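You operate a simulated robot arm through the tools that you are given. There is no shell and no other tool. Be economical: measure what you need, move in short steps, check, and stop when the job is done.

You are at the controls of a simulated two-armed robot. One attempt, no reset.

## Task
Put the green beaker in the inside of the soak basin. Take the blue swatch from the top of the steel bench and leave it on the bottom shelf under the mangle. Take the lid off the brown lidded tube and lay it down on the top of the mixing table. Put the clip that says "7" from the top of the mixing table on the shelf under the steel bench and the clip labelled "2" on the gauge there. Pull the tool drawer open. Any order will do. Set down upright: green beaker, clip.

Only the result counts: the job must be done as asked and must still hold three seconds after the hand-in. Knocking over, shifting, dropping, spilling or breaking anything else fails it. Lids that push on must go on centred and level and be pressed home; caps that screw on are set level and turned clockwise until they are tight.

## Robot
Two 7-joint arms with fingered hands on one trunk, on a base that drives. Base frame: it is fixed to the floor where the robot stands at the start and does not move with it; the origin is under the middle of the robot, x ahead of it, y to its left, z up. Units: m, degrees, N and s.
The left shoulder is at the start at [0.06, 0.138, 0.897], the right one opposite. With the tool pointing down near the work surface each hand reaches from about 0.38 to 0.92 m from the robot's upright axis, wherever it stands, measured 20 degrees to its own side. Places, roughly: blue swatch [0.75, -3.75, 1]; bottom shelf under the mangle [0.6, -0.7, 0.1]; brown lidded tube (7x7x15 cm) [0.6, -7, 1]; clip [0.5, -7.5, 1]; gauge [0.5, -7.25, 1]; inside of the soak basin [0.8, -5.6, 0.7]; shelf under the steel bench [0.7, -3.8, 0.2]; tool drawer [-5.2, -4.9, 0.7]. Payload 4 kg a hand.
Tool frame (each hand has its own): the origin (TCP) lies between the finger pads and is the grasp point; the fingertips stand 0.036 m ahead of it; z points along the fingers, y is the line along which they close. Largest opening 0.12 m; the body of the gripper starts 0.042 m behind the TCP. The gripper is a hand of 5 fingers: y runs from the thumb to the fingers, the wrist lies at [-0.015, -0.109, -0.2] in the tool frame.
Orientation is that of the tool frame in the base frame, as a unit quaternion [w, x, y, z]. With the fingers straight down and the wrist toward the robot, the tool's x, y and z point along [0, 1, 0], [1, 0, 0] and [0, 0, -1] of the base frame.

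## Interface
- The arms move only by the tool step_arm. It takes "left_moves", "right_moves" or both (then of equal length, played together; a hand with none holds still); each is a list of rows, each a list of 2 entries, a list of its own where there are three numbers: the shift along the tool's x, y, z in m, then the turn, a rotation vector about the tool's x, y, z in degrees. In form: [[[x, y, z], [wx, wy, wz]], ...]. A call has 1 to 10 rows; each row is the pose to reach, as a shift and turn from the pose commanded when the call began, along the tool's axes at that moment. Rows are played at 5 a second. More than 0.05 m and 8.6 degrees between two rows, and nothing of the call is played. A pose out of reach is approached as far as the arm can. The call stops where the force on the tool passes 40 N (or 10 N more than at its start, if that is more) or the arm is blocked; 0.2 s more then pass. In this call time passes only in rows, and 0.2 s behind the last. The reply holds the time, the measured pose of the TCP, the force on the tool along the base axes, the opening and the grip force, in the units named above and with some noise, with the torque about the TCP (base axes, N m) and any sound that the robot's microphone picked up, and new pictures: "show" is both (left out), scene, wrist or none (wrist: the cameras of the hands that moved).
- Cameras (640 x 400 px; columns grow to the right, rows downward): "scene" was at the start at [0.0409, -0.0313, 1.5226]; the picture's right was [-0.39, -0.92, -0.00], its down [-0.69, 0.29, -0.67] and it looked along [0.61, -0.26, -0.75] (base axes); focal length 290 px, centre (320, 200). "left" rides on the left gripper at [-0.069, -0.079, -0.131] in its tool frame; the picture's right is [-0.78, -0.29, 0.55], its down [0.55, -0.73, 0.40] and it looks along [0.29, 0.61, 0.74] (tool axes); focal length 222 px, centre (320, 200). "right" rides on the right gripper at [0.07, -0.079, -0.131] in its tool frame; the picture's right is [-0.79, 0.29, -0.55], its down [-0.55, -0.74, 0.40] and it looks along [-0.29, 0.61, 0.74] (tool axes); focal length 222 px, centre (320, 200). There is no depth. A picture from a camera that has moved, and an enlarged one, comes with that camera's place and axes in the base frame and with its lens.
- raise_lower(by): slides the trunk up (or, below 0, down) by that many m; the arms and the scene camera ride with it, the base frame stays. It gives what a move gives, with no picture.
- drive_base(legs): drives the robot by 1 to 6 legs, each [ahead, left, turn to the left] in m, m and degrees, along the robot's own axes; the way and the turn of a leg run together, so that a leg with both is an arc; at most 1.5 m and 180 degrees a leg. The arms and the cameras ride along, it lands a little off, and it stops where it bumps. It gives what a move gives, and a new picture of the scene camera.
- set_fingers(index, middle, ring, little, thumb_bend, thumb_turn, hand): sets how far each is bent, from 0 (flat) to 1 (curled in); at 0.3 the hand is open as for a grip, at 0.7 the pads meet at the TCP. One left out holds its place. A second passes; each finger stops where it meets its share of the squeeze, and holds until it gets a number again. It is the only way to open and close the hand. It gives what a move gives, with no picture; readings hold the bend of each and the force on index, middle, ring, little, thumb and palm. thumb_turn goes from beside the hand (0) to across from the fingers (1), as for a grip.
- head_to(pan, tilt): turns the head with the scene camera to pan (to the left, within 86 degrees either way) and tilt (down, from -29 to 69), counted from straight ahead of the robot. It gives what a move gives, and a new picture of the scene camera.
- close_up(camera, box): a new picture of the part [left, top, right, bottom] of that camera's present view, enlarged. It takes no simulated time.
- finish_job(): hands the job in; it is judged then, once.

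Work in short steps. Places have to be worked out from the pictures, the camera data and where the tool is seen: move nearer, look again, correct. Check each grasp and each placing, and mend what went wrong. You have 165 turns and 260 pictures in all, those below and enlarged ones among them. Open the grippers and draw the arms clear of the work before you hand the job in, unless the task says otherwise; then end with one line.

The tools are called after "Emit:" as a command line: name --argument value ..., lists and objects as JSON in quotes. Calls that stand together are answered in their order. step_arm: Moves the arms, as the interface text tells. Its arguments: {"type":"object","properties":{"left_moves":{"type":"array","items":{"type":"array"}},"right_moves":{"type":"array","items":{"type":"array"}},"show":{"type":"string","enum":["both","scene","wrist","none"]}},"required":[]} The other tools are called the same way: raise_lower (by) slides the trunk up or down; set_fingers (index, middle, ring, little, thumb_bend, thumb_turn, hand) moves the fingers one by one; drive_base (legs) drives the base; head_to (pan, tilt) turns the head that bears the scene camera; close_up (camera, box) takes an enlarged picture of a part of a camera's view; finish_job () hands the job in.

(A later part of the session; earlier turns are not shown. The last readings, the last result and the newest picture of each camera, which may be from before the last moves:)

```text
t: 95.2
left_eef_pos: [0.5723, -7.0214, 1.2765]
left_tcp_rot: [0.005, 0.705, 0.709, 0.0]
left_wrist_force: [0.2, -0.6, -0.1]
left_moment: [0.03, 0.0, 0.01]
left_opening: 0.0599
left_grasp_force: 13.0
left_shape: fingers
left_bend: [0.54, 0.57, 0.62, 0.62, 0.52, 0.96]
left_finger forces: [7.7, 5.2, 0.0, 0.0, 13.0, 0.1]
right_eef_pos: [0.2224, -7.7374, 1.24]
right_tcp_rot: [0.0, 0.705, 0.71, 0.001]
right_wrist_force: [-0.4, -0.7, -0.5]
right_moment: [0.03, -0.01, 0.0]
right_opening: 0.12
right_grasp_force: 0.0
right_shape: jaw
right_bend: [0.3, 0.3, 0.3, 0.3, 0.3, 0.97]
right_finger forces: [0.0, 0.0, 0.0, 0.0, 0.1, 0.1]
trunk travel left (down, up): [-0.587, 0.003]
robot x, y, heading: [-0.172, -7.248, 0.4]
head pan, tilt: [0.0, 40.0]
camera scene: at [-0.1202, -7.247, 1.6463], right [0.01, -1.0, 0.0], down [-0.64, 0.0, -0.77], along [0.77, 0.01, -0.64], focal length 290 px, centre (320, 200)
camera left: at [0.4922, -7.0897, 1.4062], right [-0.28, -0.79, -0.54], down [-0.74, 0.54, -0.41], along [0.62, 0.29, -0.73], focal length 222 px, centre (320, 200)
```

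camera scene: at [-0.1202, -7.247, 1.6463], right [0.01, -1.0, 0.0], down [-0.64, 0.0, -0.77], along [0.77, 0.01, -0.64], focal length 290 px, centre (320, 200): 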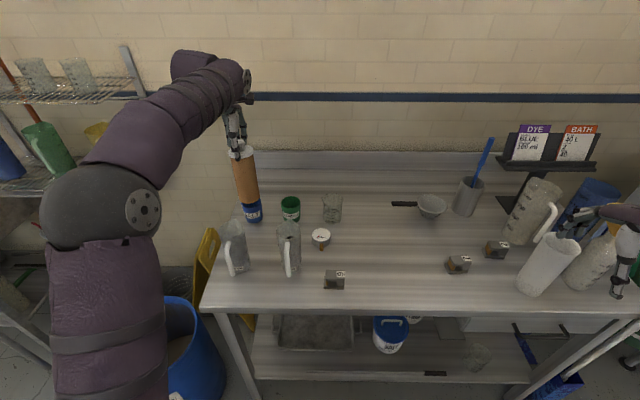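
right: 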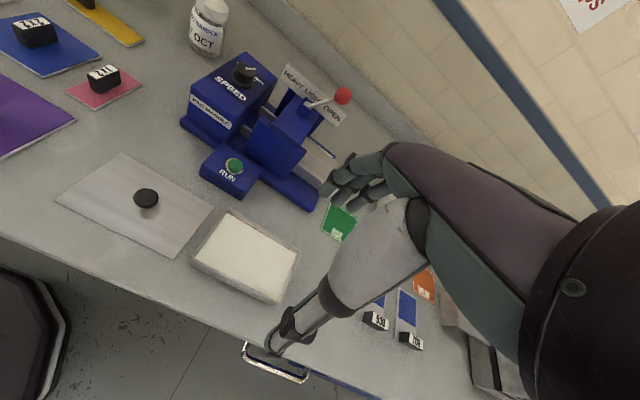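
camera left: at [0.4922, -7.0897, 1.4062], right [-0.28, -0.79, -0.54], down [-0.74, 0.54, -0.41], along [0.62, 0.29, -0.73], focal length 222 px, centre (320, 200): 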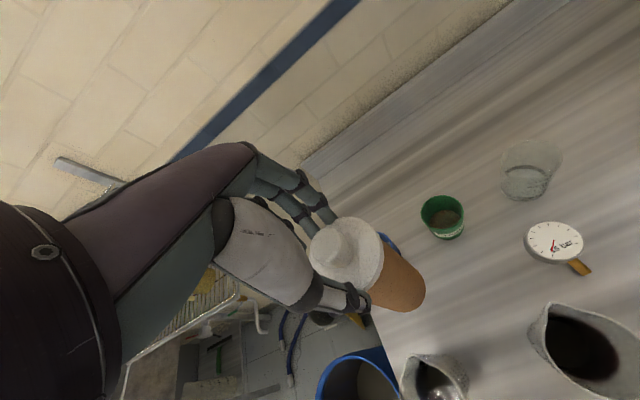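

Tube hangs securely, bottom at z ≈ 1.066. I carry it to the right, to y ≈ -7.30.

Emit:
step_arm --left_moves '[[[-0.04, 0, 0], [0, 0, 0]], [[-0.08, 0, 0], [0, 0, 0]], [[-0.12, 0, 0], [0, 0, 0]], [[-0.16, 0, 0], [0, 0, 0]], [[-0.2, -0.01, 0], [0, 0, 0]], [[-0.24, -0.04, 0], [0, 0, 0]], [[-0.28, -0.06, 0], [0, 0, 0]]]'

```text
t: 96.8
left_eef_pos: [0.5144, -7.3023, 1.2786]
left_tcp_rot: [0.004, 0.705, 0.709, 0.002]
left_wrist_force: [0.3, 0.1, -1.1]
left_moment: [0.04, 0.02, 0.01]
left_opening: 0.0598
left_grasp_force: 13.0
left_shape: fingers
left_bend: [0.55, 0.57, 0.62, 0.62, 0.52, 0.96]
left_finger forces: [7.7, 5.1, 0.0, 0.0, 12.8, 0.1]
right_eef_pos: [0.2219, -7.7394, 1.2391]
right_tcp_rot: [0.0, 0.705, 0.71, -0.001]
right_wrist_force: [0.1, -0.2, 0.5]
right_moment: [-0.01, -0.01, 0.01]
right_opening: 0.1199
right_grasp_force: 0.0
right_shape: jaw
right_bend: [0.3, 0.3, 0.3, 0.3, 0.3, 0.97]
right_finger forces: [0.1, 0.0, 0.0, 0.0, 0.0, 0.0]
trunk travel left (down, up): [-0.587, 0.003]
robot x, y, heading: [-0.1755, -7.2456, 0.3]
head pan, tilt: [0.0, 40.0]
camera scene: at [-0.1199, -7.2482, 1.6463], right [0.01, -1.0, 0.0], down [-0.64, 0.0, -0.77], along [0.77, 0.01, -0.64], focal length 290 px, centre (320, 200)
camera left: at [0.4351, -7.3704, 1.4089], right [-0.28, -0.79, -0.55], down [-0.74, 0.54, -0.41], along [0.62, 0.29, -0.73], focal length 222 px, centre (320, 200)
```

scene: 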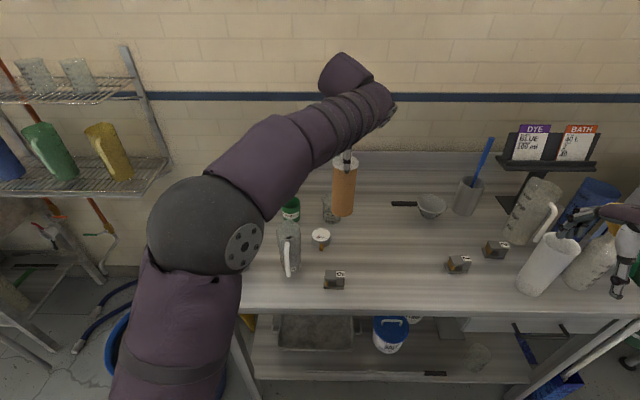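
left: 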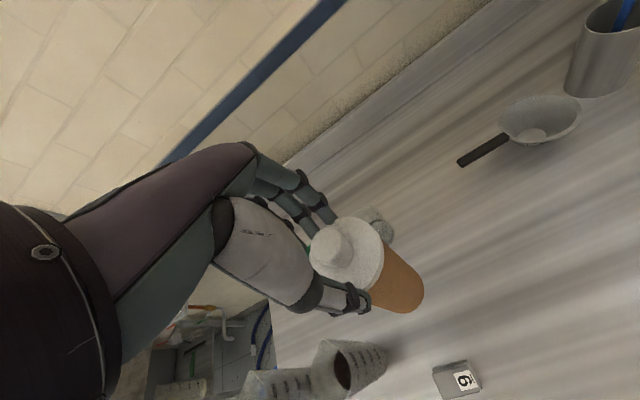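

Tube hangs at about [0.512, -7.302], z 1.07–1.22. I turn the right hand to point left (+y) with thumb on the near side, to grip the tube body.

Emit:
step_arm --right_moves '[[[0.012, 0.017, 0], [0, 8.5, 0]], [[0.024, 0.034, 0], [0, 17, 0]], [[0.036, 0.051, 0], [0, 25.5, 0]], [[0.048, 0.068, 0], [0, 34, 0]], [[0.06, 0.085, 0], [0, 42.5, 0]], [[0.072, 0.102, 0], [0, 51, 0]], [[0.084, 0.119, 0], [0, 59.5, 0]], [[0.096, 0.136, 0], [0, 68, 0]], [[0.108, 0.153, 0], [0, 76.5, 0]], [[0.12, 0.17, 0], [0, 85, 0]]]'

```text
t: 99.0
left_eef_pos: [0.5149, -7.3002, 1.2785]
left_tcp_rot: [0.005, 0.705, 0.709, 0.001]
left_wrist_force: [0.5, -0.4, -0.3]
left_moment: [0.03, -0.01, 0.01]
left_opening: 0.06
left_grasp_force: 13.0
left_shape: fingers
left_bend: [0.55, 0.57, 0.62, 0.62, 0.52, 0.96]
left_finger forces: [7.8, 5.0, 0.0, 0.0, 12.7, 0.0]
right_eef_pos: [0.3937, -7.616, 1.2388]
right_tcp_rot: [-0.479, 0.519, 0.523, 0.477]
right_wrist_force: [0.4, 0.5, -1.0]
right_moment: [0.01, 0.04, 0.03]
right_opening: 0.12
right_grasp_force: 0.0
right_shape: jaw
right_bend: [0.3, 0.3, 0.3, 0.3, 0.3, 0.97]
right_finger forces: [0.0, 0.0, 0.0, 0.1, 0.0, 0.0]
trunk travel left (down, up): [-0.587, 0.003]
robot x, y, heading: [-0.175, -7.2455, 0.4]
head pan, tilt: [0.0, 40.0]
camera scene: at [-0.1193, -7.2473, 1.6463], right [0.01, -1.0, 0.0], down [-0.64, 0.0, -0.77], along [0.77, 0.01, -0.64], focal length 290 px, centre (320, 200)
camera right: at [0.3148, -7.7416, 1.3209], right [0.29, -0.61, -0.74], down [-0.74, 0.34, -0.58], along [0.61, 0.71, -0.35], focal length 222 px, centre (320, 200)
```

scene: 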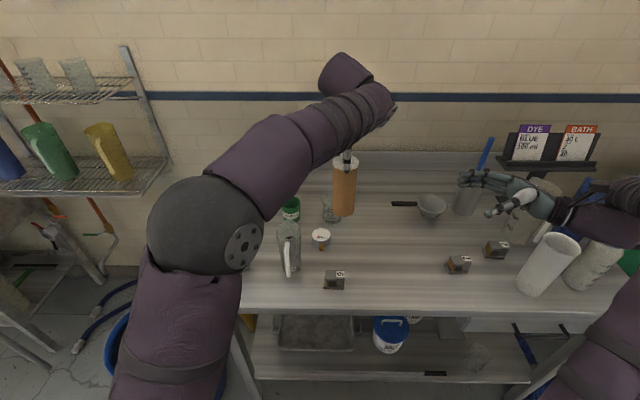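
right: 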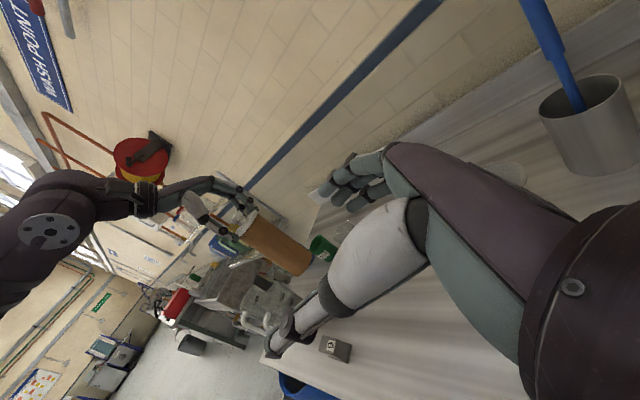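

Now bring the right hand alongside the tube body, stopping short at y ≈ -7.45.

Emit:
step_arm --right_moves '[[[-0.017, 0.02, 0.029], [0, 1, 0]], [[-0.033, 0.04, 0.058], [0, 2, 0]], [[-0.05, 0.06, 0.087], [0, 3, 0]], [[-0.066, 0.08, 0.116], [0, 4, 0]], [[-0.083, 0.1, 0.145], [0, 5, 0]], [[-0.099, 0.118, 0.175], [0, 5, 0]]]'

```text
t: 100.4
left_eef_pos: [0.5155, -7.302, 1.2785]
left_tcp_rot: [0.004, 0.705, 0.709, 0.001]
left_wrist_force: [0.4, 0.0, -0.3]
left_moment: [0.01, 0.0, -0.03]
left_opening: 0.0598
left_grasp_force: 13.5
left_shape: fingers
left_bend: [0.55, 0.57, 0.62, 0.62, 0.52, 0.96]
left_finger forces: [7.8, 5.0, 0.1, 0.0, 12.6, 0.1]
right_eef_pos: [0.5067, -7.4509, 1.1253]
right_tcp_rot: [0.502, -0.499, -0.501, -0.498]
right_wrist_force: [-0.2, 0.8, 0.0]
right_moment: [0.0, 0.01, -0.01]
right_opening: 0.1196
right_grasp_force: 0.0
right_shape: jaw
right_bend: [0.3, 0.3, 0.3, 0.3, 0.3, 0.97]
right_finger forces: [0.0, 0.1, 0.1, 0.0, 0.0, 0.0]
trunk travel left (down, up): [-0.587, 0.003]
robot x, y, heading: [-0.1779, -7.2447, 0.7]
head pan, tilt: [0.0, 40.0]
camera scene: at [-0.1194, -7.2467, 1.6463], right [0.01, -1.0, 0.0], down [-0.64, 0.0, -0.77], along [0.77, 0.01, -0.64], focal length 290 px, centre (320, 200)
camera right: at [0.4284, -7.5822, 1.1959], right [0.29, -0.55, -0.78], down [-0.74, 0.39, -0.55], along [0.61, 0.74, -0.29], focal length 222 px, centre (320, 200)
```

scene: 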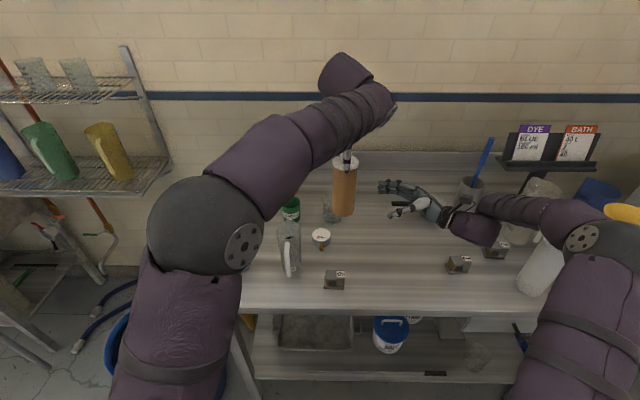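
right: 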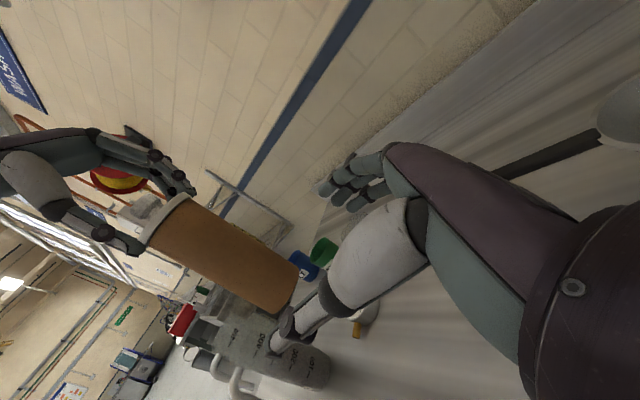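

The tube is aligned between thumb and fingers. Advance to enclose it.

Emit:
step_arm --right_moves '[[[0, 0, 0.04], [0, 0, 0]], [[0, 0, 0.08], [0, 0, 0]], [[0, 0, 0.115], [0, 0, 0]], [[0, 0, 0.145], [0, 0, 0]]]'

```text
t: 101.4
left_eef_pos: [0.5146, -7.3006, 1.2791]
left_tcp_rot: [0.006, 0.705, 0.709, 0.001]
left_wrist_force: [-0.7, 0.6, -0.2]
left_moment: [-0.01, 0.0, 0.01]
left_opening: 0.0599
left_grasp_force: 12.5
left_shape: fingers
left_bend: [0.55, 0.57, 0.62, 0.62, 0.52, 0.96]
left_finger forces: [7.9, 5.0, 0.0, 0.0, 12.7, 0.1]
right_eef_pos: [0.5084, -7.3073, 1.1261]
right_tcp_rot: [0.502, -0.499, -0.502, -0.497]
right_wrist_force: [-0.7, 0.8, -0.6]
right_moment: [0.0, 0.02, -0.04]
right_opening: 0.1197
right_grasp_force: 0.1
right_shape: jaw
right_bend: [0.3, 0.3, 0.3, 0.3, 0.3, 0.97]
right_finger forces: [0.0, 0.1, 0.2, 0.0, 0.0, 0.0]
trunk travel left (down, up): [-0.587, 0.003]
robot x, y, heading: [-0.1759, -7.2455, 0.6]
head pan, tilt: [0.0, 40.0]
camera scene: at [-0.1199, -7.2465, 1.6463], right [0.01, -1.0, 0.0], down [-0.64, 0.0, -0.77], along [0.77, 0.01, -0.64], focal length 290 px, centre (320, 200)
camera right: at [0.4301, -7.4387, 1.1964], right [0.29, -0.55, -0.78], down [-0.74, 0.39, -0.55], along [0.61, 0.74, -0.29], focal length 222 px, centre (320, 200)
```

scene: 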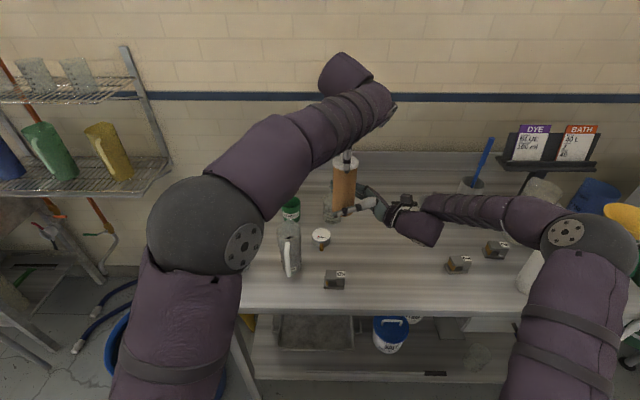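
right: 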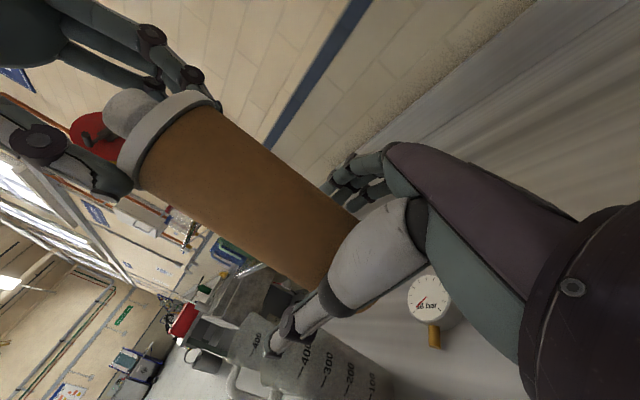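

The hand is near the tube's lower end; I raise it 2 cm and close.

Emit:
step_arm --right_moves '[[[0.022, 0.0, 0.003], [0, 0, 0]]]' --show "none"

Emit:
set_fingers --hand "right" --index 0.65 --middle 0.65 --ring 0.65 --little 0.65 --thumb_bend 0.65

Emit:
close_up --camera "right" --box '[80, 60, 480, 360]'

```text
t: 101.8
left_eef_pos: [0.514, -7.3001, 1.2795]
left_tcp_rot: [0.005, 0.705, 0.709, 0.002]
left_wrist_force: [-0.1, 0.3, 0.0]
left_moment: [-0.04, -0.01, 0.0]
left_opening: 0.0598
left_grasp_force: 12.8
left_shape: fingers
left_bend: [0.55, 0.57, 0.62, 0.62, 0.52, 0.96]
left_finger forces: [7.8, 5.0, 0.0, 0.1, 12.7, 0.0]
right_eef_pos: [0.5058, -7.3036, 1.1476]
right_tcp_rot: [-0.501, 0.499, 0.502, 0.498]
right_wrist_force: [-1.0, 0.9, 0.4]
right_moment: [0.02, 0.0, -0.01]
right_opening: 0.1198
right_grasp_force: 0.1
right_shape: jaw
right_bend: [0.3, 0.3, 0.3, 0.3, 0.3, 0.97]
right_finger forces: [0.0, 0.0, 0.0, 0.0, 0.0, 0.0]
trunk travel left (down, up): [-0.587, 0.003]
robot x, y, heading: [-0.1752, -7.2487, 0.1]
head pan, tilt: [0.0, 40.0]
```

```text
t: 102.8
left_eef_pos: [0.5146, -7.3007, 1.2791]
left_tcp_rot: [0.005, 0.705, 0.709, 0.0]
left_wrist_force: [0.4, -0.7, -0.4]
left_moment: [-0.01, -0.01, -0.01]
left_opening: 0.0597
left_grasp_force: 12.7
left_shape: fingers
left_bend: [0.55, 0.58, 0.62, 0.62, 0.52, 0.96]
left_finger forces: [7.8, 5.0, 0.0, 0.0, 12.7, 0.0]
right_eef_pos: [0.5065, -7.3041, 1.1473]
right_tcp_rot: [-0.501, 0.498, 0.502, 0.499]
right_wrist_force: [-0.4, -0.5, -0.6]
right_moment: [-0.01, -0.01, -0.03]
right_opening: 0.0322
right_grasp_force: 11.4
right_shape: fingers
right_bend: [0.6, 0.65, 0.65, 0.63, 0.61, 0.96]
right_finger forces: [7.3, 0.1, 0.0, 4.2, 11.5, 0.0]
trunk travel left (down, up): [-0.587, 0.003]
robot x, y, heading: [-0.1773, -7.2448, 0.5]
head pan, tilt: [0.0, 40.0]
heard: snap
```

```text
1.33 times, centred on (280, 210) of right
camera zoom: at [0.4295, -7.4355, 1.2182], right [0.29, -0.55, -0.78], down [-0.74, 0.39, -0.55], along [0.61, 0.74, -0.29], focal length 296 px, centre (373, 187)
```

zoom: 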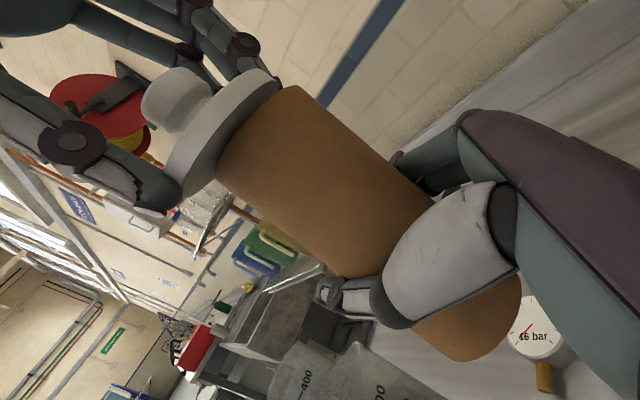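

A snap was heard — the lid has come loose. I look at how the tube is held.

Emit:
close_up --camera "scene" --box '[280, 130, 460, 260]'

Emit:
close_up --camera "left" --box '[200, 120, 500, 380]'

```text
3.08 times, centred on (370, 195) of scene
camera zoom: at [-0.12, -7.247, 1.6463], right [0.01, -1.0, 0.0], down [-0.64, 0.0, -0.77], along [0.77, 0.01, -0.64], focal length 893 px, centre (166, 215)
```

zoom: 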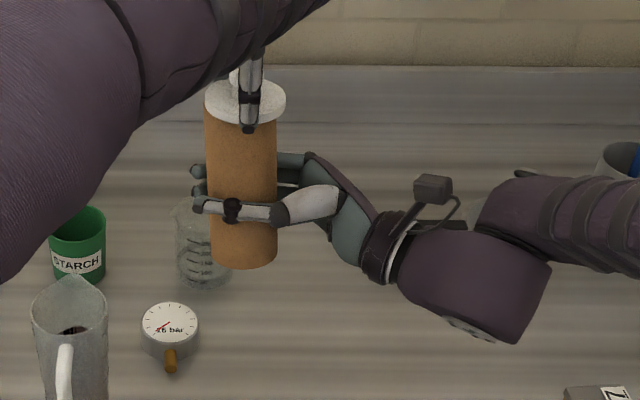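

```text
1.54 times, centred on (350, 250) of left
camera zoom: at [0.4351, -7.3694, 1.4094], right [-0.28, -0.79, -0.55], down [-0.73, 0.54, -0.41], along [0.62, 0.29, -0.73], focal length 342 px, centre (274, 123)
```

zoom: 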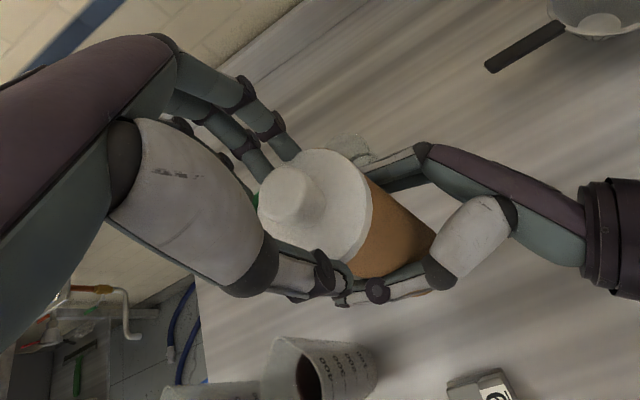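

The right hand encloses the tube well. I firm its grip a little and lift the lid straight up with the left.

Emit:
set_fingers --hand "right" --index 0.7 --middle 0.72 --ring 0.72 --little 0.7 --thumb_bend 0.7

Emit:
step_arm --left_moves '[[[0, 0, -0.01], [0, 0, 0]], [[0, 0, -0.025], [0, 0, 0]], [[0, 0, -0.05], [0, 0, 0]]]'

```text
t: 103.8
left_eef_pos: [0.5141, -7.3011, 1.2794]
left_tcp_rot: [0.004, 0.705, 0.709, 0.001]
left_wrist_force: [0.2, 0.2, 0.3]
left_moment: [0.0, 0.03, -0.03]
left_opening: 0.0599
left_grasp_force: 12.9
left_shape: fingers
left_bend: [0.55, 0.58, 0.62, 0.62, 0.52, 0.96]
left_finger forces: [7.9, 5.0, 0.0, 0.0, 12.8, 0.0]
right_eef_pos: [0.5071, -7.3038, 1.1471]
right_tcp_rot: [0.502, -0.499, -0.501, -0.498]
right_wrist_force: [0.5, -0.6, 0.0]
right_moment: [0.0, 0.02, 0.0]
right_opening: 0.0297
right_grasp_force: 22.4
right_shape: fingers
right_bend: [0.62, 0.71, 0.71, 0.67, 0.64, 0.95]
right_finger forces: [11.4, 3.2, 3.1, 5.5, 20.8, 0.1]
trunk travel left (down, up): [-0.587, 0.003]
robot x, y, heading: [-0.176, -7.2436, 0.4]
head pan, tilt: [0.0, 40.0]
```

```text
t: 104.6
left_eef_pos: [0.5127, -7.3035, 1.3309]
left_tcp_rot: [0.005, 0.705, 0.71, 0.001]
left_wrist_force: [-0.4, -0.1, -0.9]
left_moment: [0.0, 0.02, 0.02]
left_opening: 0.0599
left_grasp_force: 13.0
left_shape: fingers
left_bend: [0.55, 0.58, 0.62, 0.62, 0.52, 0.96]
left_finger forces: [7.9, 5.1, 0.0, 0.1, 12.9, 0.0]
right_eef_pos: [0.5075, -7.3048, 1.1475]
right_tcp_rot: [-0.502, 0.499, 0.502, 0.498]
right_wrist_force: [-0.1, -0.8, -1.2]
right_moment: [0.0, 0.0, -0.02]
right_opening: 0.0298
right_grasp_force: 22.3
right_shape: fingers
right_bend: [0.62, 0.71, 0.71, 0.67, 0.64, 0.95]
right_finger forces: [11.4, 3.3, 3.3, 5.6, 20.9, 0.0]
trunk travel left (down, up): [-0.587, 0.003]
robot x, y, heading: [-0.1728, -7.2493, 0.5]
head pan, tilt: [0.0, 40.0]
camera scene: at [-0.1201, -7.2471, 1.6463], right [0.01, -1.0, 0.0], down [-0.64, 0.0, -0.77], along [0.77, 0.01, -0.64], focal length 290 px, centre (320, 200)
camera left: at [0.4337, -7.371, 1.4612], right [-0.28, -0.79, -0.55], down [-0.74, 0.54, -0.41], along [0.62, 0.29, -0.73], focal length 222 px, centre (320, 200)
```

scene: 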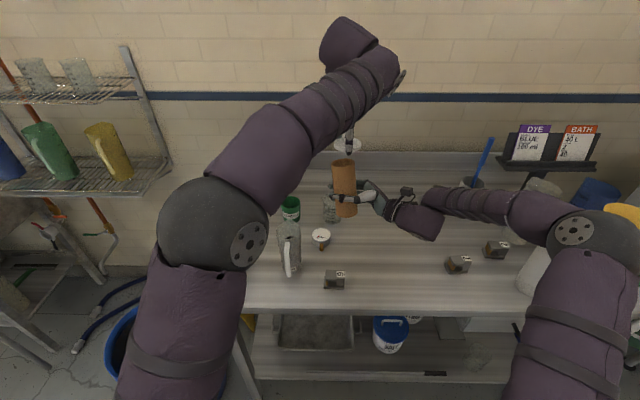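
left: 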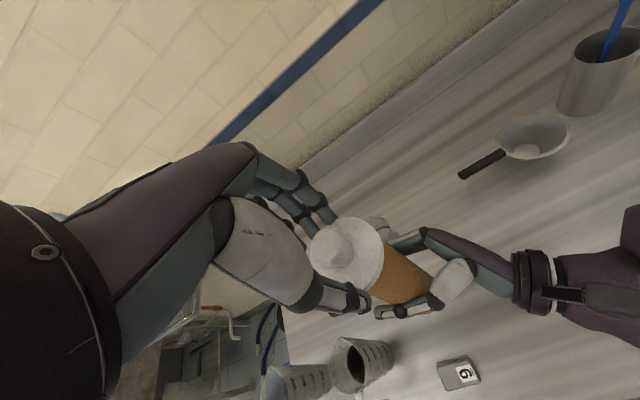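

The lid is off. Plan: right hand holds the tube aside in the air, left lays the lid down, then left retakes the tube from above and returns it to its spot. Move the right hand aside.

Emit:
step_arm --right_moves '[[[0.0, 0, -0.03], [0, 0, 0]], [[0.01, -0.01, -0.07], [0, 0, 0]], [[0.02, -0.02, -0.11], [0, 0, 0]], [[0.03, -0.03, -0.15], [0, 0, 0]], [[0.045, -0.04, -0.19], [0, 0, 0]], [[0.06, -0.05, -0.23], [0, 0, 0]], [[0.075, -0.06, -0.27], [0, 0, 0]], [[0.09, -0.07, -0.31], [0, 0, 0]], [[0.1, -0.08, -0.345], [0, 0, 0]], [[0.1, -0.088, -0.38], [0, 0, 0]]]' --show "scene"

```text
t: 106.8
left_eef_pos: [0.5131, -7.3045, 1.3311]
left_tcp_rot: [0.005, 0.705, 0.709, 0.001]
left_wrist_force: [-0.5, -0.2, -1.0]
left_moment: [0.01, 0.0, 0.0]
left_opening: 0.0599
left_grasp_force: 12.7
left_shape: fingers
left_bend: [0.55, 0.58, 0.62, 0.62, 0.52, 0.96]
left_finger forces: [7.9, 5.0, 0.0, 0.0, 12.8, 0.0]
right_eef_pos: [0.4253, -7.6857, 1.2469]
right_tcp_rot: [0.502, -0.499, -0.501, -0.498]
right_wrist_force: [-0.7, -0.3, -0.6]
right_moment: [0.0, -0.02, 0.02]
right_opening: 0.0299
right_grasp_force: 21.0
right_shape: fingers
right_bend: [0.62, 0.71, 0.71, 0.68, 0.64, 0.95]
right_finger forces: [11.3, 3.1, 3.1, 5.3, 20.5, 0.1]
trunk travel left (down, up): [-0.587, 0.003]
robot x, y, heading: [-0.174, -7.2491, 0.2]
head pan, tilt: [0.0, 40.0]
camera scene: at [-0.1201, -7.2481, 1.6463], right [0.01, -1.0, 0.0], down [-0.64, 0.0, -0.77], along [0.77, 0.01, -0.64], focal length 290 px, centre (320, 200)
```

scene: 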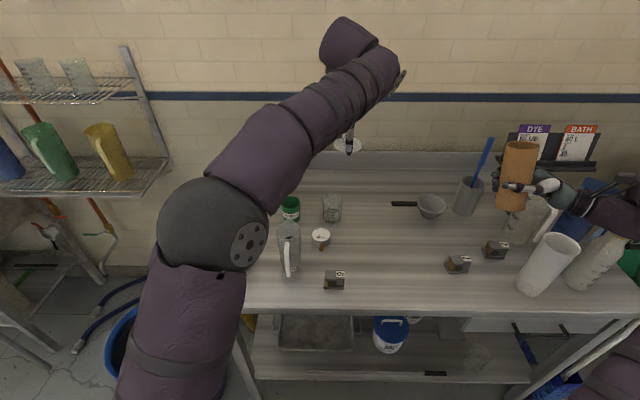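

Right side is clear. Lower the left hand with the lid toward the free spot at about [0.56, -7.44].

Emit:
step_arm --left_moves '[[[-0.017, 0.006, 0.035], [0, 0, 0]], [[-0.034, 0.012, 0.07], [0, 0, 0]], [[-0.051, 0.018, 0.105], [0, 0, 0]], [[-0.068, 0.024, 0.14], [0, 0, 0]], [[-0.085, 0.03, 0.175], [0, 0, 0]], [[-0.102, 0.036, 0.21], [0, 0, 0]], [[-0.119, 0.042, 0.245], [0, 0, 0]], [[-0.136, 0.047, 0.28], [0, 0, 0]]]'

```text
t: 108.6
left_eef_pos: [0.5608, -7.4408, 1.0534]
left_tcp_rot: [0.006, 0.705, 0.709, 0.001]
left_wrist_force: [0.2, -0.1, -0.5]
left_moment: [0.01, -0.02, 0.02]
left_opening: 0.06
left_grasp_force: 12.8
left_shape: fingers
left_bend: [0.55, 0.58, 0.62, 0.62, 0.52, 0.96]
left_finger forces: [7.7, 4.9, 0.0, 0.0, 12.6, 0.1]
right_eef_pos: [0.4268, -7.6843, 1.2471]
right_tcp_rot: [0.502, -0.498, -0.501, -0.498]
right_wrist_force: [-0.5, -0.3, -0.6]
right_moment: [-0.02, 0.03, -0.02]
right_opening: 0.0297
right_grasp_force: 21.9
right_shape: fingers
right_bend: [0.62, 0.71, 0.71, 0.68, 0.64, 0.95]
right_finger forces: [11.4, 3.1, 2.9, 5.3, 20.5, 0.0]
trunk travel left (down, up): [-0.587, 0.003]
robot x, y, heading: [-0.1769, -7.2465, 0.3]
head pan, tilt: [0.0, 40.0]
camera scene: at [-0.1195, -7.2478, 1.6464], right [0.01, -1.0, 0.0], down [-0.64, 0.0, -0.77], along [0.77, 0.01, -0.64], focal length 290 px, centre (320, 200)
camera left: at [0.4813, -7.5086, 1.1824], right [-0.28, -0.79, -0.54], down [-0.73, 0.54, -0.41], along [0.62, 0.29, -0.73], focal length 222 px, centre (320, 200)
```

scene: 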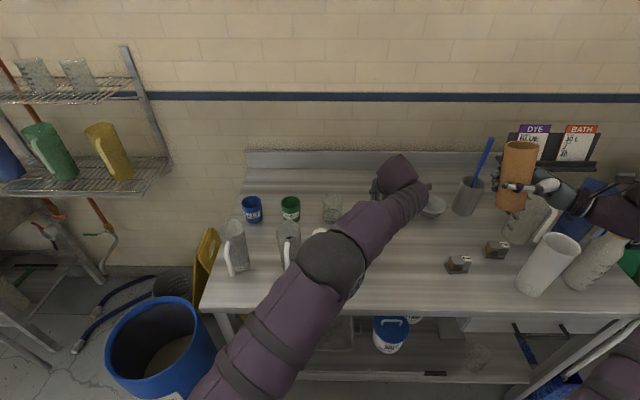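
left: 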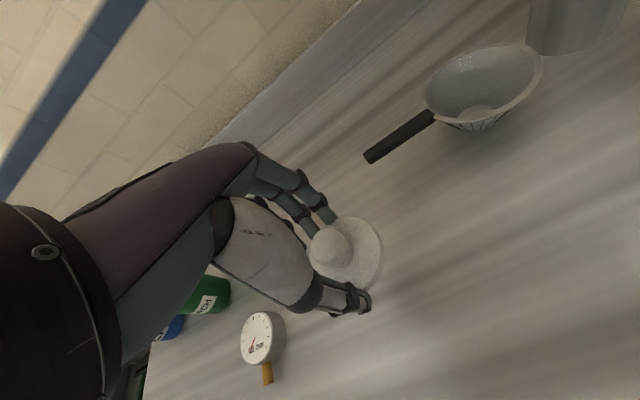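

The left elbow is low near clip "6" and the red jug; I check its clearance with the right camera.

Emit:
close_up --camera "right" --box '[0, 0, 640, 400]'

Emit:
close_up --camera "scene" --box '[220, 150, 460, 300]'

```text
1.00 times, centred on (320, 200) of right
camera zoom: at [0.3486, -7.8159, 1.3169], right [0.29, -0.54, -0.79], down [-0.74, 0.39, -0.55], along [0.61, 0.74, -0.29], focal length 222 px, centre (320, 200)
```

zoom: 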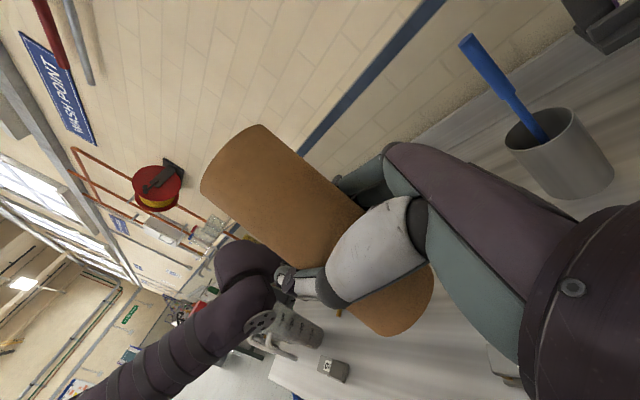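

```text
2.67 times, centred on (340, 225) of scene
camera zoom: at [-0.1195, -7.2478, 1.6464], right [0.01, -1.0, 0.0], down [-0.64, 0.0, -0.77], along [0.77, 0.01, -0.64], focal length 774 px, centre (267, 133)
```

zoom: 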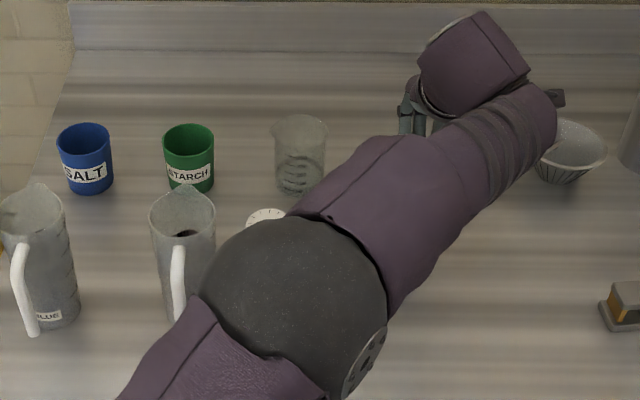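

The elbow is about z 1.1, well above the clip. Continue lowering the lid slowly.

Emit:
step_arm --left_moves '[[[0, 0, 0.025], [0, 0, 0]], [[0, 0, 0.05], [0, 0, 0]], [[0, 0, 0.065], [0, 0, 0]], [[0, 0, 0.08], [0, 0, 0]]]'

```text
t: 109.6
left_eef_pos: [0.5652, -7.4402, 0.9706]
left_tcp_rot: [0.004, 0.705, 0.709, 0.001]
left_wrist_force: [0.2, -0.4, 0.2]
left_moment: [0.01, -0.03, -0.01]
left_opening: 0.0601
left_grasp_force: 12.7
left_shape: fingers
left_bend: [0.55, 0.58, 0.62, 0.62, 0.52, 0.96]
left_finger forces: [7.8, 5.0, 0.0, 0.1, 12.6, 0.1]
right_eef_pos: [0.4257, -7.6839, 1.2464]
right_tcp_rot: [-0.502, 0.499, 0.502, 0.498]
right_wrist_force: [0.0, 0.3, -0.5]
right_moment: [0.0, -0.01, 0.01]
right_opening: 0.0296
right_grasp_force: 21.8
right_shape: fingers
right_bend: [0.62, 0.71, 0.71, 0.68, 0.64, 0.95]
right_finger forces: [11.3, 3.0, 3.0, 5.2, 20.5, 0.1]
trunk travel left (down, up): [-0.587, 0.003]
robot x, y, heading: [-0.1712, -7.2477, 0.2]
head pan, tilt: [0.0, 40.0]
camera scene: at [-0.1198, -7.2472, 1.6463], right [0.01, -1.0, 0.0], down [-0.64, 0.0, -0.77], along [0.77, 0.01, -0.64], focal length 290 px, centre (320, 200)
camera left: at [0.4847, -7.5085, 1.1006], right [-0.28, -0.79, -0.55], down [-0.73, 0.54, -0.41], along [0.62, 0.29, -0.73], focal length 222 px, centre (320, 200)
```

scene: 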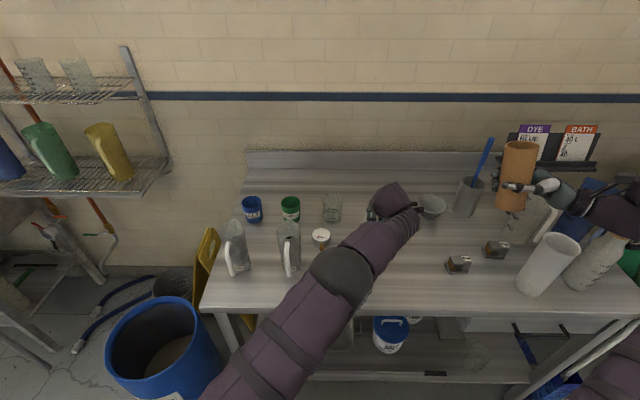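
left: 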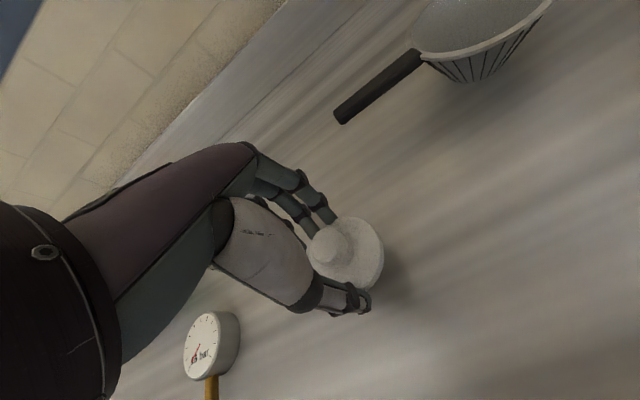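

Emit:
step_arm --left_moves '[[[0, 0, 0.008], [0, 0, 0]], [[0, 0, 0.014], [0, 0, 0]], [[0, 0, 0.02], [0, 0, 0]], [[0, 0, 0.025], [0, 0, 0]], [[0, 0, 0.03], [0, 0, 0]], [[0, 0, 0.034], [0, 0, 0]]]' --show "wrist"

```text
t: 111.0
left_eef_pos: [0.5648, -7.44, 0.9414]
left_tcp_rot: [0.008, 0.705, 0.71, 0.002]
left_wrist_force: [0.6, 0.5, 12.6]
left_moment: [0.02, -0.41, 0.06]
left_opening: 0.06
left_grasp_force: 19.6
left_shape: fingers
left_bend: [0.55, 0.58, 0.62, 0.62, 0.52, 0.96]
left_finger forces: [16.3, 10.2, 0.0, 0.0, 13.5, 0.0]
right_eef_pos: [0.425, -7.6839, 1.2484]
right_tcp_rot: [-0.501, 0.499, 0.502, 0.498]
right_wrist_force: [-0.2, -0.1, -0.5]
right_moment: [0.0, 0.01, 0.01]
right_opening: 0.0299
right_grasp_force: 22.2
right_shape: fingers
right_bend: [0.62, 0.71, 0.71, 0.68, 0.64, 0.95]
right_finger forces: [11.3, 3.2, 3.0, 5.4, 20.6, 0.1]
trunk travel left (down, up): [-0.587, 0.003]
robot x, y, heading: [-0.1737, -7.2459, 0.5]
head pan, tilt: [0.0, 40.0]
camera left: at [0.4842, -7.5084, 1.0709], right [-0.28, -0.79, -0.54], down [-0.73, 0.54, -0.41], along [0.62, 0.28, -0.73], focal length 222 px, centre (320, 200)
```

left: 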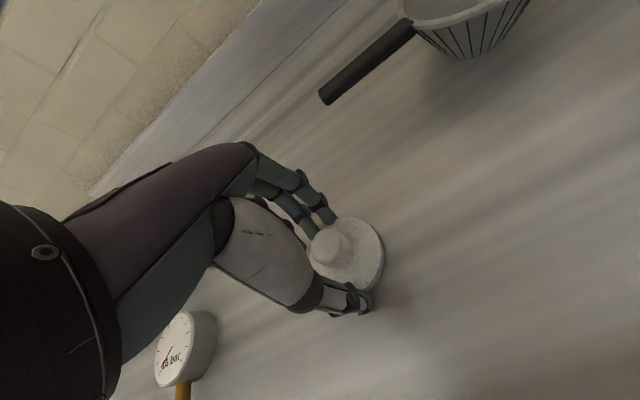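

Contact with the table (about 12 N). Ease up 1 mm and open the left hand in two steps.

Emit:
step_arm --left_moves '[[[0, 0, -0.002], [0, 0, 0]]]' --show "none"

Emit:
set_fingers --hand "left" --index 0.45 --middle 0.45 --ring 0.45 --little 0.45 --thumb_bend 0.42

Emit:
set_fingers --hand "left" --index 0.3 --middle 0.3 --ring 0.3 --little 0.3 --thumb_bend 0.3

Emit:
step_arm --left_moves '[[[0, 0, -0.03], [0, 0, 0]], [[0, 0, -0.07], [0, 0, 0]], [[0, 0, -0.11], [0, 0, 0]], [[0, 0, -0.15], [0, 0, 0]]]'

```text
t: 111.4
left_eef_pos: [0.5633, -7.4399, 0.9407]
left_tcp_rot: [0.006, 0.705, 0.709, 0.0]
left_wrist_force: [3.5, 0.7, 12.3]
left_moment: [-0.01, -0.53, 0.04]
left_opening: 0.0598
left_grasp_force: 18.4
left_shape: fingers
left_bend: [0.54, 0.57, 0.62, 0.62, 0.52, 0.96]
left_finger forces: [14.5, 10.0, 0.1, 0.0, 12.0, 0.0]
right_eef_pos: [0.4244, -7.6842, 1.2484]
right_tcp_rot: [0.502, -0.498, -0.502, -0.498]
right_wrist_force: [0.3, 0.0, -0.1]
right_moment: [-0.01, -0.01, 0.01]
right_opening: 0.0298
right_grasp_force: 20.9
right_shape: fingers
right_bend: [0.62, 0.71, 0.71, 0.68, 0.64, 0.95]
right_finger forces: [11.2, 3.1, 2.9, 5.2, 20.5, 0.1]
trunk travel left (down, up): [-0.587, 0.003]
robot x, y, heading: [-0.1743, -7.2489, 0.7]
head pan, tilt: [0.0, 40.0]
```

```text
t: 112.4
left_eef_pos: [0.5624, -7.4409, 0.9409]
left_tcp_rot: [0.005, 0.706, 0.709, 0.002]
left_wrist_force: [-3.0, -0.9, 10.4]
left_moment: [-0.12, -0.36, -0.07]
left_opening: 0.0755
left_grasp_force: 5.1
left_shape: fingers
left_bend: [0.46, 0.46, 0.45, 0.45, 0.42, 0.97]
left_finger forces: [7.2, 2.9, 0.0, 0.0, 0.1, 0.0]
right_eef_pos: [0.4248, -7.6851, 1.2483]
right_tcp_rot: [0.502, -0.498, -0.501, -0.498]
right_wrist_force: [-0.4, 0.2, 0.2]
right_moment: [0.01, 0.0, 0.02]
right_opening: 0.0296
right_grasp_force: 21.2
right_shape: fingers
right_bend: [0.62, 0.71, 0.71, 0.68, 0.64, 0.95]
right_finger forces: [11.4, 3.1, 3.1, 5.3, 20.5, 0.0]
trunk travel left (down, up): [-0.587, 0.003]
robot x, y, heading: [-0.1748, -7.2462, 0.3]
head pan, tilt: [0.0, 40.0]
```

```text
t: 113.4
left_eef_pos: [0.564, -7.4411, 0.9404]
left_tcp_rot: [0.004, 0.706, 0.709, 0.0]
left_wrist_force: [-0.3, 0.2, -0.7]
left_moment: [-0.02, 0.02, 0.03]
left_opening: 0.1187
left_grasp_force: 0.0
left_shape: fingers
left_bend: [0.3, 0.3, 0.3, 0.3, 0.3, 0.97]
left_finger forces: [0.1, 0.0, 0.0, 0.1, 0.1, 0.0]
right_eef_pos: [0.4263, -7.6836, 1.2464]
right_tcp_rot: [-0.502, 0.498, 0.502, 0.498]
right_wrist_force: [-0.8, 0.2, 0.3]
right_moment: [-0.03, -0.02, 0.02]
right_opening: 0.0298
right_grasp_force: 21.1
right_shape: fingers
right_bend: [0.62, 0.71, 0.71, 0.68, 0.64, 0.95]
right_finger forces: [11.3, 3.1, 2.9, 5.4, 20.5, 0.0]
trunk travel left (down, up): [-0.587, 0.003]
robot x, y, heading: [-0.1733, -7.242, 0.6]
head pan, tilt: [0.0, 40.0]
```

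```text
t: 114.4
left_eef_pos: [0.5625, -7.4418, 1.0874]
left_tcp_rot: [0.005, 0.705, 0.709, 0.002]
left_wrist_force: [-0.2, 0.3, 0.2]
left_moment: [-0.01, -0.02, 0.01]
left_opening: 0.119
left_grasp_force: 0.1
left_shape: fingers
left_bend: [0.3, 0.3, 0.3, 0.3, 0.3, 0.97]
left_finger forces: [0.0, 0.0, 0.0, 0.1, 0.0, 0.0]
right_eef_pos: [0.4253, -7.683, 1.2486]
right_tcp_rot: [0.502, -0.498, -0.502, -0.499]
right_wrist_force: [0.5, 0.3, -0.7]
right_moment: [-0.01, 0.0, -0.02]
right_opening: 0.0296
right_grasp_force: 21.3
right_shape: fingers
right_bend: [0.62, 0.71, 0.71, 0.68, 0.64, 0.95]
right_finger forces: [11.3, 3.1, 3.0, 5.3, 20.5, 0.0]
trunk travel left (down, up): [-0.587, 0.003]
robot x, y, heading: [-0.1779, -7.2484, 0.5]
head pan, tilt: [0.0, 40.0]
camera scene: at [-0.1206, -7.2468, 1.6463], right [0.01, -1.0, 0.0], down [-0.64, 0.0, -0.77], along [0.77, 0.01, -0.64], focal length 290 px, centre (320, 200)
camera left: at [0.4834, -7.5104, 1.2186], right [-0.28, -0.79, -0.55], down [-0.73, 0.54, -0.41], along [0.62, 0.29, -0.73], focal length 222 px, centre (320, 200)
```

scene: 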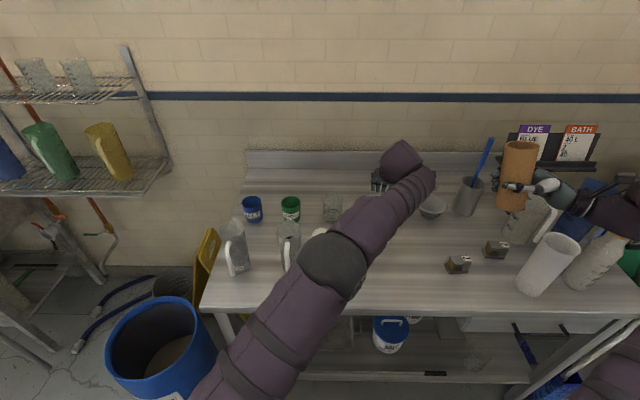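
left: 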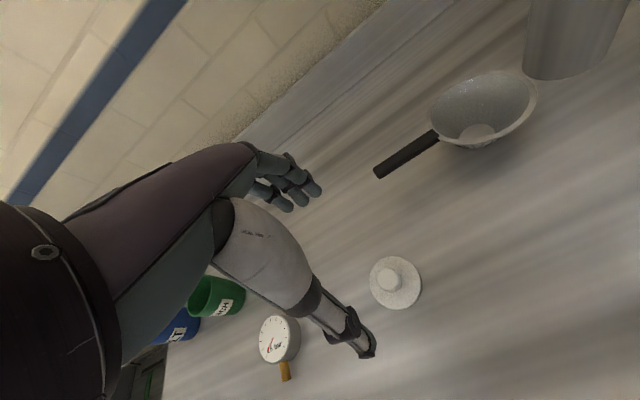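

The lid lies flat on the table at [0.565,-7.44]. Now raise the left hand back above the handover spot.

Emit:
step_arm --left_moves '[[[0, 0, -0.035], [0, 0, 0]], [[0, 0, -0.075], [0, 0, 0]], [[0.02, -0.01, -0.115], [0, 0, 0]], [[0.045, -0.02, -0.15], [0, 0, 0]], [[0.07, -0.03, -0.185], [0, 0, 0]], [[0.095, -0.04, -0.22], [0, 0, 0]], [[0.12, -0.045, -0.25], [0, 0, 0]], [[0.139, -0.05, -0.275], [0, 0, 0]]]' --show "none"

Emit:
step_arm --right_moves '[[[0.0, 0.008, 0.035], [0, 0, 0]], [[0.0, 0.018, 0.07], [0, 0, 0]], [[-0.01, 0.028, 0.11], [0, 0, 0]], [[-0.025, 0.038, 0.15], [0, 0, 0]], [[-0.04, 0.048, 0.19], [0, 0, 0]], [[-0.055, 0.058, 0.23], [0, 0, 0]], [[-0.07, 0.068, 0.27], [0, 0, 0]], [[-0.08, 0.075, 0.31], [0, 0, 0]], [[-0.09, 0.08, 0.35], [0, 0, 0]], [[-0.1, 0.085, 0.38], [0, 0, 0]]]'

Emit:
close_up --camera "left" --box '[200, 120, 500, 380]'

```text
t: 116.2
left_eef_pos: [0.5089, -7.2954, 1.3634]
left_tcp_rot: [0.005, 0.705, 0.709, 0.001]
left_wrist_force: [-0.6, -0.5, 0.3]
left_moment: [-0.03, -0.01, 0.01]
left_opening: 0.1189
left_grasp_force: 0.0
left_shape: fingers
left_bend: [0.3, 0.3, 0.3, 0.3, 0.3, 0.97]
left_finger forces: [0.0, 0.0, 0.1, 0.1, 0.1, 0.0]
right_eef_pos: [0.4249, -7.6838, 1.2478]
right_tcp_rot: [-0.501, 0.498, 0.502, 0.499]
right_wrist_force: [0.8, -0.2, -1.1]
right_moment: [-0.05, -0.01, -0.03]
right_opening: 0.0295
right_grasp_force: 21.8
right_shape: fingers
right_bend: [0.62, 0.71, 0.71, 0.68, 0.64, 0.95]
right_finger forces: [11.3, 3.1, 3.0, 5.3, 20.6, 0.1]
trunk travel left (down, up): [-0.587, 0.003]
robot x, y, heading: [-0.174, -7.248, 0.3]
head pan, tilt: [0.0, 40.0]
```

```text
t: 118.4
left_eef_pos: [0.5104, -7.2962, 1.3624]
left_tcp_rot: [0.004, 0.706, 0.708, 0.0]
left_wrist_force: [0.0, -0.8, -0.5]
left_moment: [-0.01, -0.03, -0.02]
left_opening: 0.1188
left_grasp_force: 0.1
left_shape: fingers
left_bend: [0.3, 0.3, 0.3, 0.3, 0.3, 0.97]
left_finger forces: [0.0, 0.0, 0.1, 0.0, 0.0, 0.0]
right_eef_pos: [0.5055, -7.3001, 1.1492]
right_tcp_rot: [0.502, -0.499, -0.501, -0.498]
right_wrist_force: [0.0, -0.5, -0.7]
right_moment: [-0.01, -0.02, 0.02]
right_opening: 0.0292
right_grasp_force: 20.7
right_shape: fingers
right_bend: [0.63, 0.71, 0.71, 0.68, 0.64, 0.95]
right_finger forces: [11.1, 2.9, 2.7, 5.0, 20.1, 0.1]
trunk travel left (down, up): [-0.587, 0.003]
robot x, y, heading: [-0.1718, -7.2472, 0.5]
head pan, tilt: [0.0, 40.0]
camera scene: at [-0.1196, -7.2466, 1.6463], right [0.01, -1.0, 0.0], down [-0.64, 0.0, -0.77], along [0.77, 0.01, -0.64], focal length 290 px, centre (320, 200)
camera right: at [0.4267, -7.4326, 1.2193], right [0.29, -0.55, -0.78], down [-0.74, 0.39, -0.55], along [0.61, 0.74, -0.29], focal length 222 px, centre (320, 200)
```

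scene: 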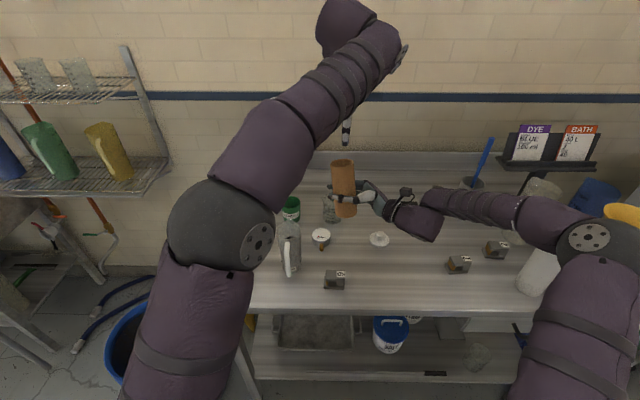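
right: 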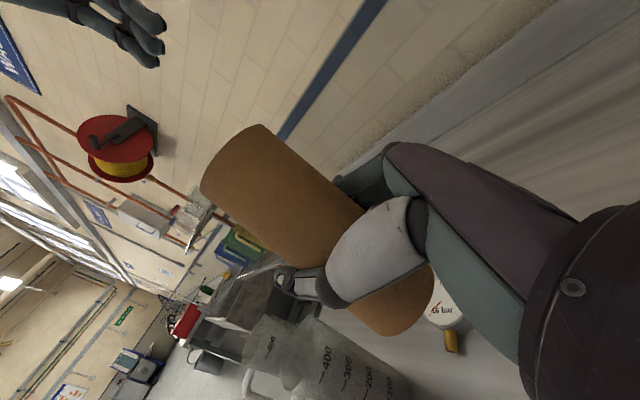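

```text
1.54 times, centred on (350, 250) of left
camera zoom: at [0.4316, -7.3645, 1.4926], right [-0.28, -0.79, -0.54], down [-0.74, 0.54, -0.41], along [0.62, 0.29, -0.73], focal length 342 px, centre (274, 123)
```

zoom: 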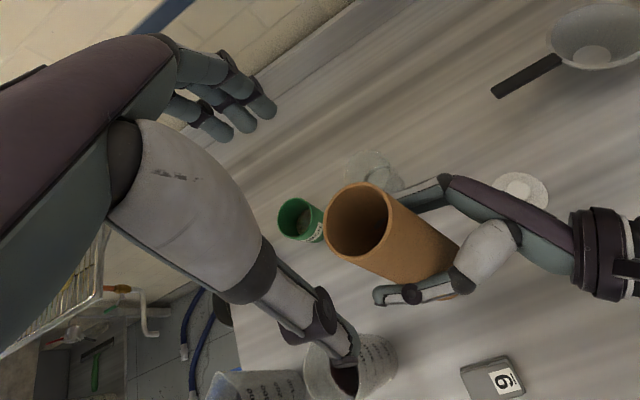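

Emit:
close_up --camera "scene" --box '[290, 140, 430, 240]'

```text
4.00 times, centred on (360, 190) of scene
camera zoom: at [-0.1196, -7.2466, 1.6463], right [0.01, -1.0, 0.0], down [-0.64, 0.0, -0.77], along [0.77, 0.01, -0.64], focal length 1161 px, centre (160, 240)
```

zoom: 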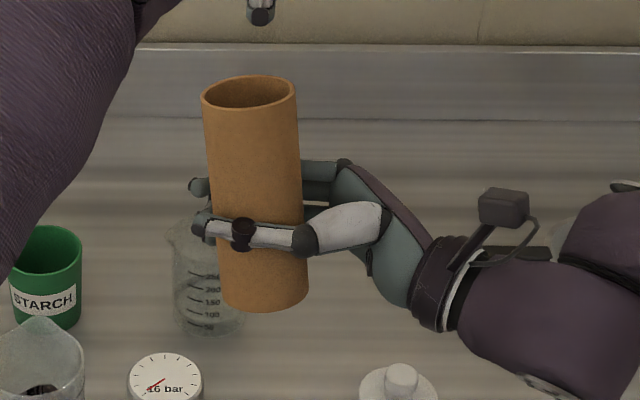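

The tube leans about 7° to the left in the right hand. I rotate the right hand to level it.

Emit:
step_arm --right_moves '[[[0, 0, 0], [0, 3.5, 0]], [[0, 0, 0], [0, 7, 0]]]' --show "none"

Emit:
close_up --camera "scene" --box '[290, 140, 430, 240]'

Emit:
close_up --camera "left" --box '[200, 120, 500, 380]'

```text
t: 119.0
left_eef_pos: [0.5105, -7.2966, 1.3634]
left_tcp_rot: [0.004, 0.705, 0.709, 0.001]
left_wrist_force: [0.5, -0.1, 0.2]
left_moment: [0.03, 0.03, 0.02]
left_opening: 0.119
left_grasp_force: 0.0
left_shape: fingers
left_bend: [0.3, 0.3, 0.3, 0.3, 0.3, 0.97]
left_finger forces: [0.1, 0.0, 0.1, 0.0, 0.0, 0.1]
right_eef_pos: [0.5052, -7.3016, 1.1493]
right_tcp_rot: [0.531, -0.466, -0.471, -0.528]
right_wrist_force: [-0.5, -0.4, 0.6]
right_moment: [0.02, 0.01, -0.01]
right_opening: 0.0296
right_grasp_force: 21.2
right_shape: fingers
right_bend: [0.63, 0.71, 0.71, 0.68, 0.64, 0.95]
right_finger forces: [11.2, 2.9, 2.8, 5.0, 20.2, 0.0]
trunk travel left (down, up): [-0.587, 0.003]
robot x, y, heading: [-0.1759, -7.2447, 0.3]
head pan, tilt: [0.0, 40.0]
```

```text
4.00 times, centred on (360, 190) of scene
camera zoom: at [-0.12, -7.2471, 1.6464], right [0.01, -1.0, 0.0], down [-0.64, 0.0, -0.77], along [0.77, 0.01, -0.64], focal length 1161 px, centre (160, 240)
```

zoom: 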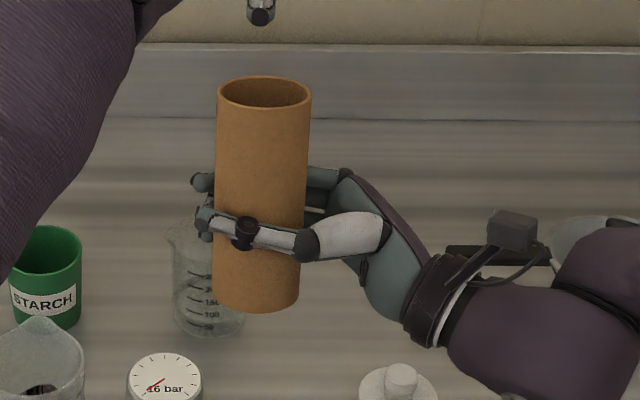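

```text
1.54 times, centred on (350, 250) of left
camera zoom: at [0.4312, -7.3649, 1.4927], right [-0.28, -0.79, -0.55], down [-0.73, 0.54, -0.41], along [0.62, 0.29, -0.73], focal length 342 px, centre (274, 123)
```

zoom: 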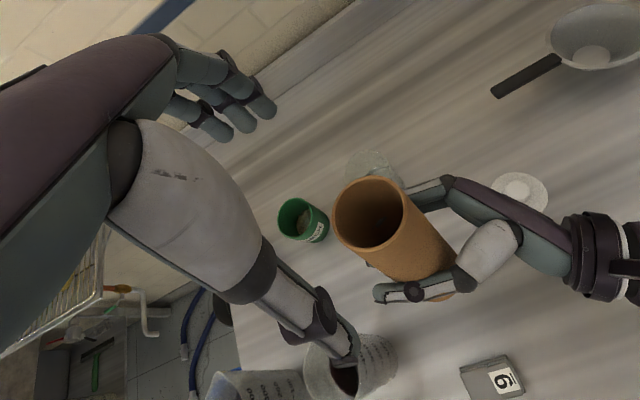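

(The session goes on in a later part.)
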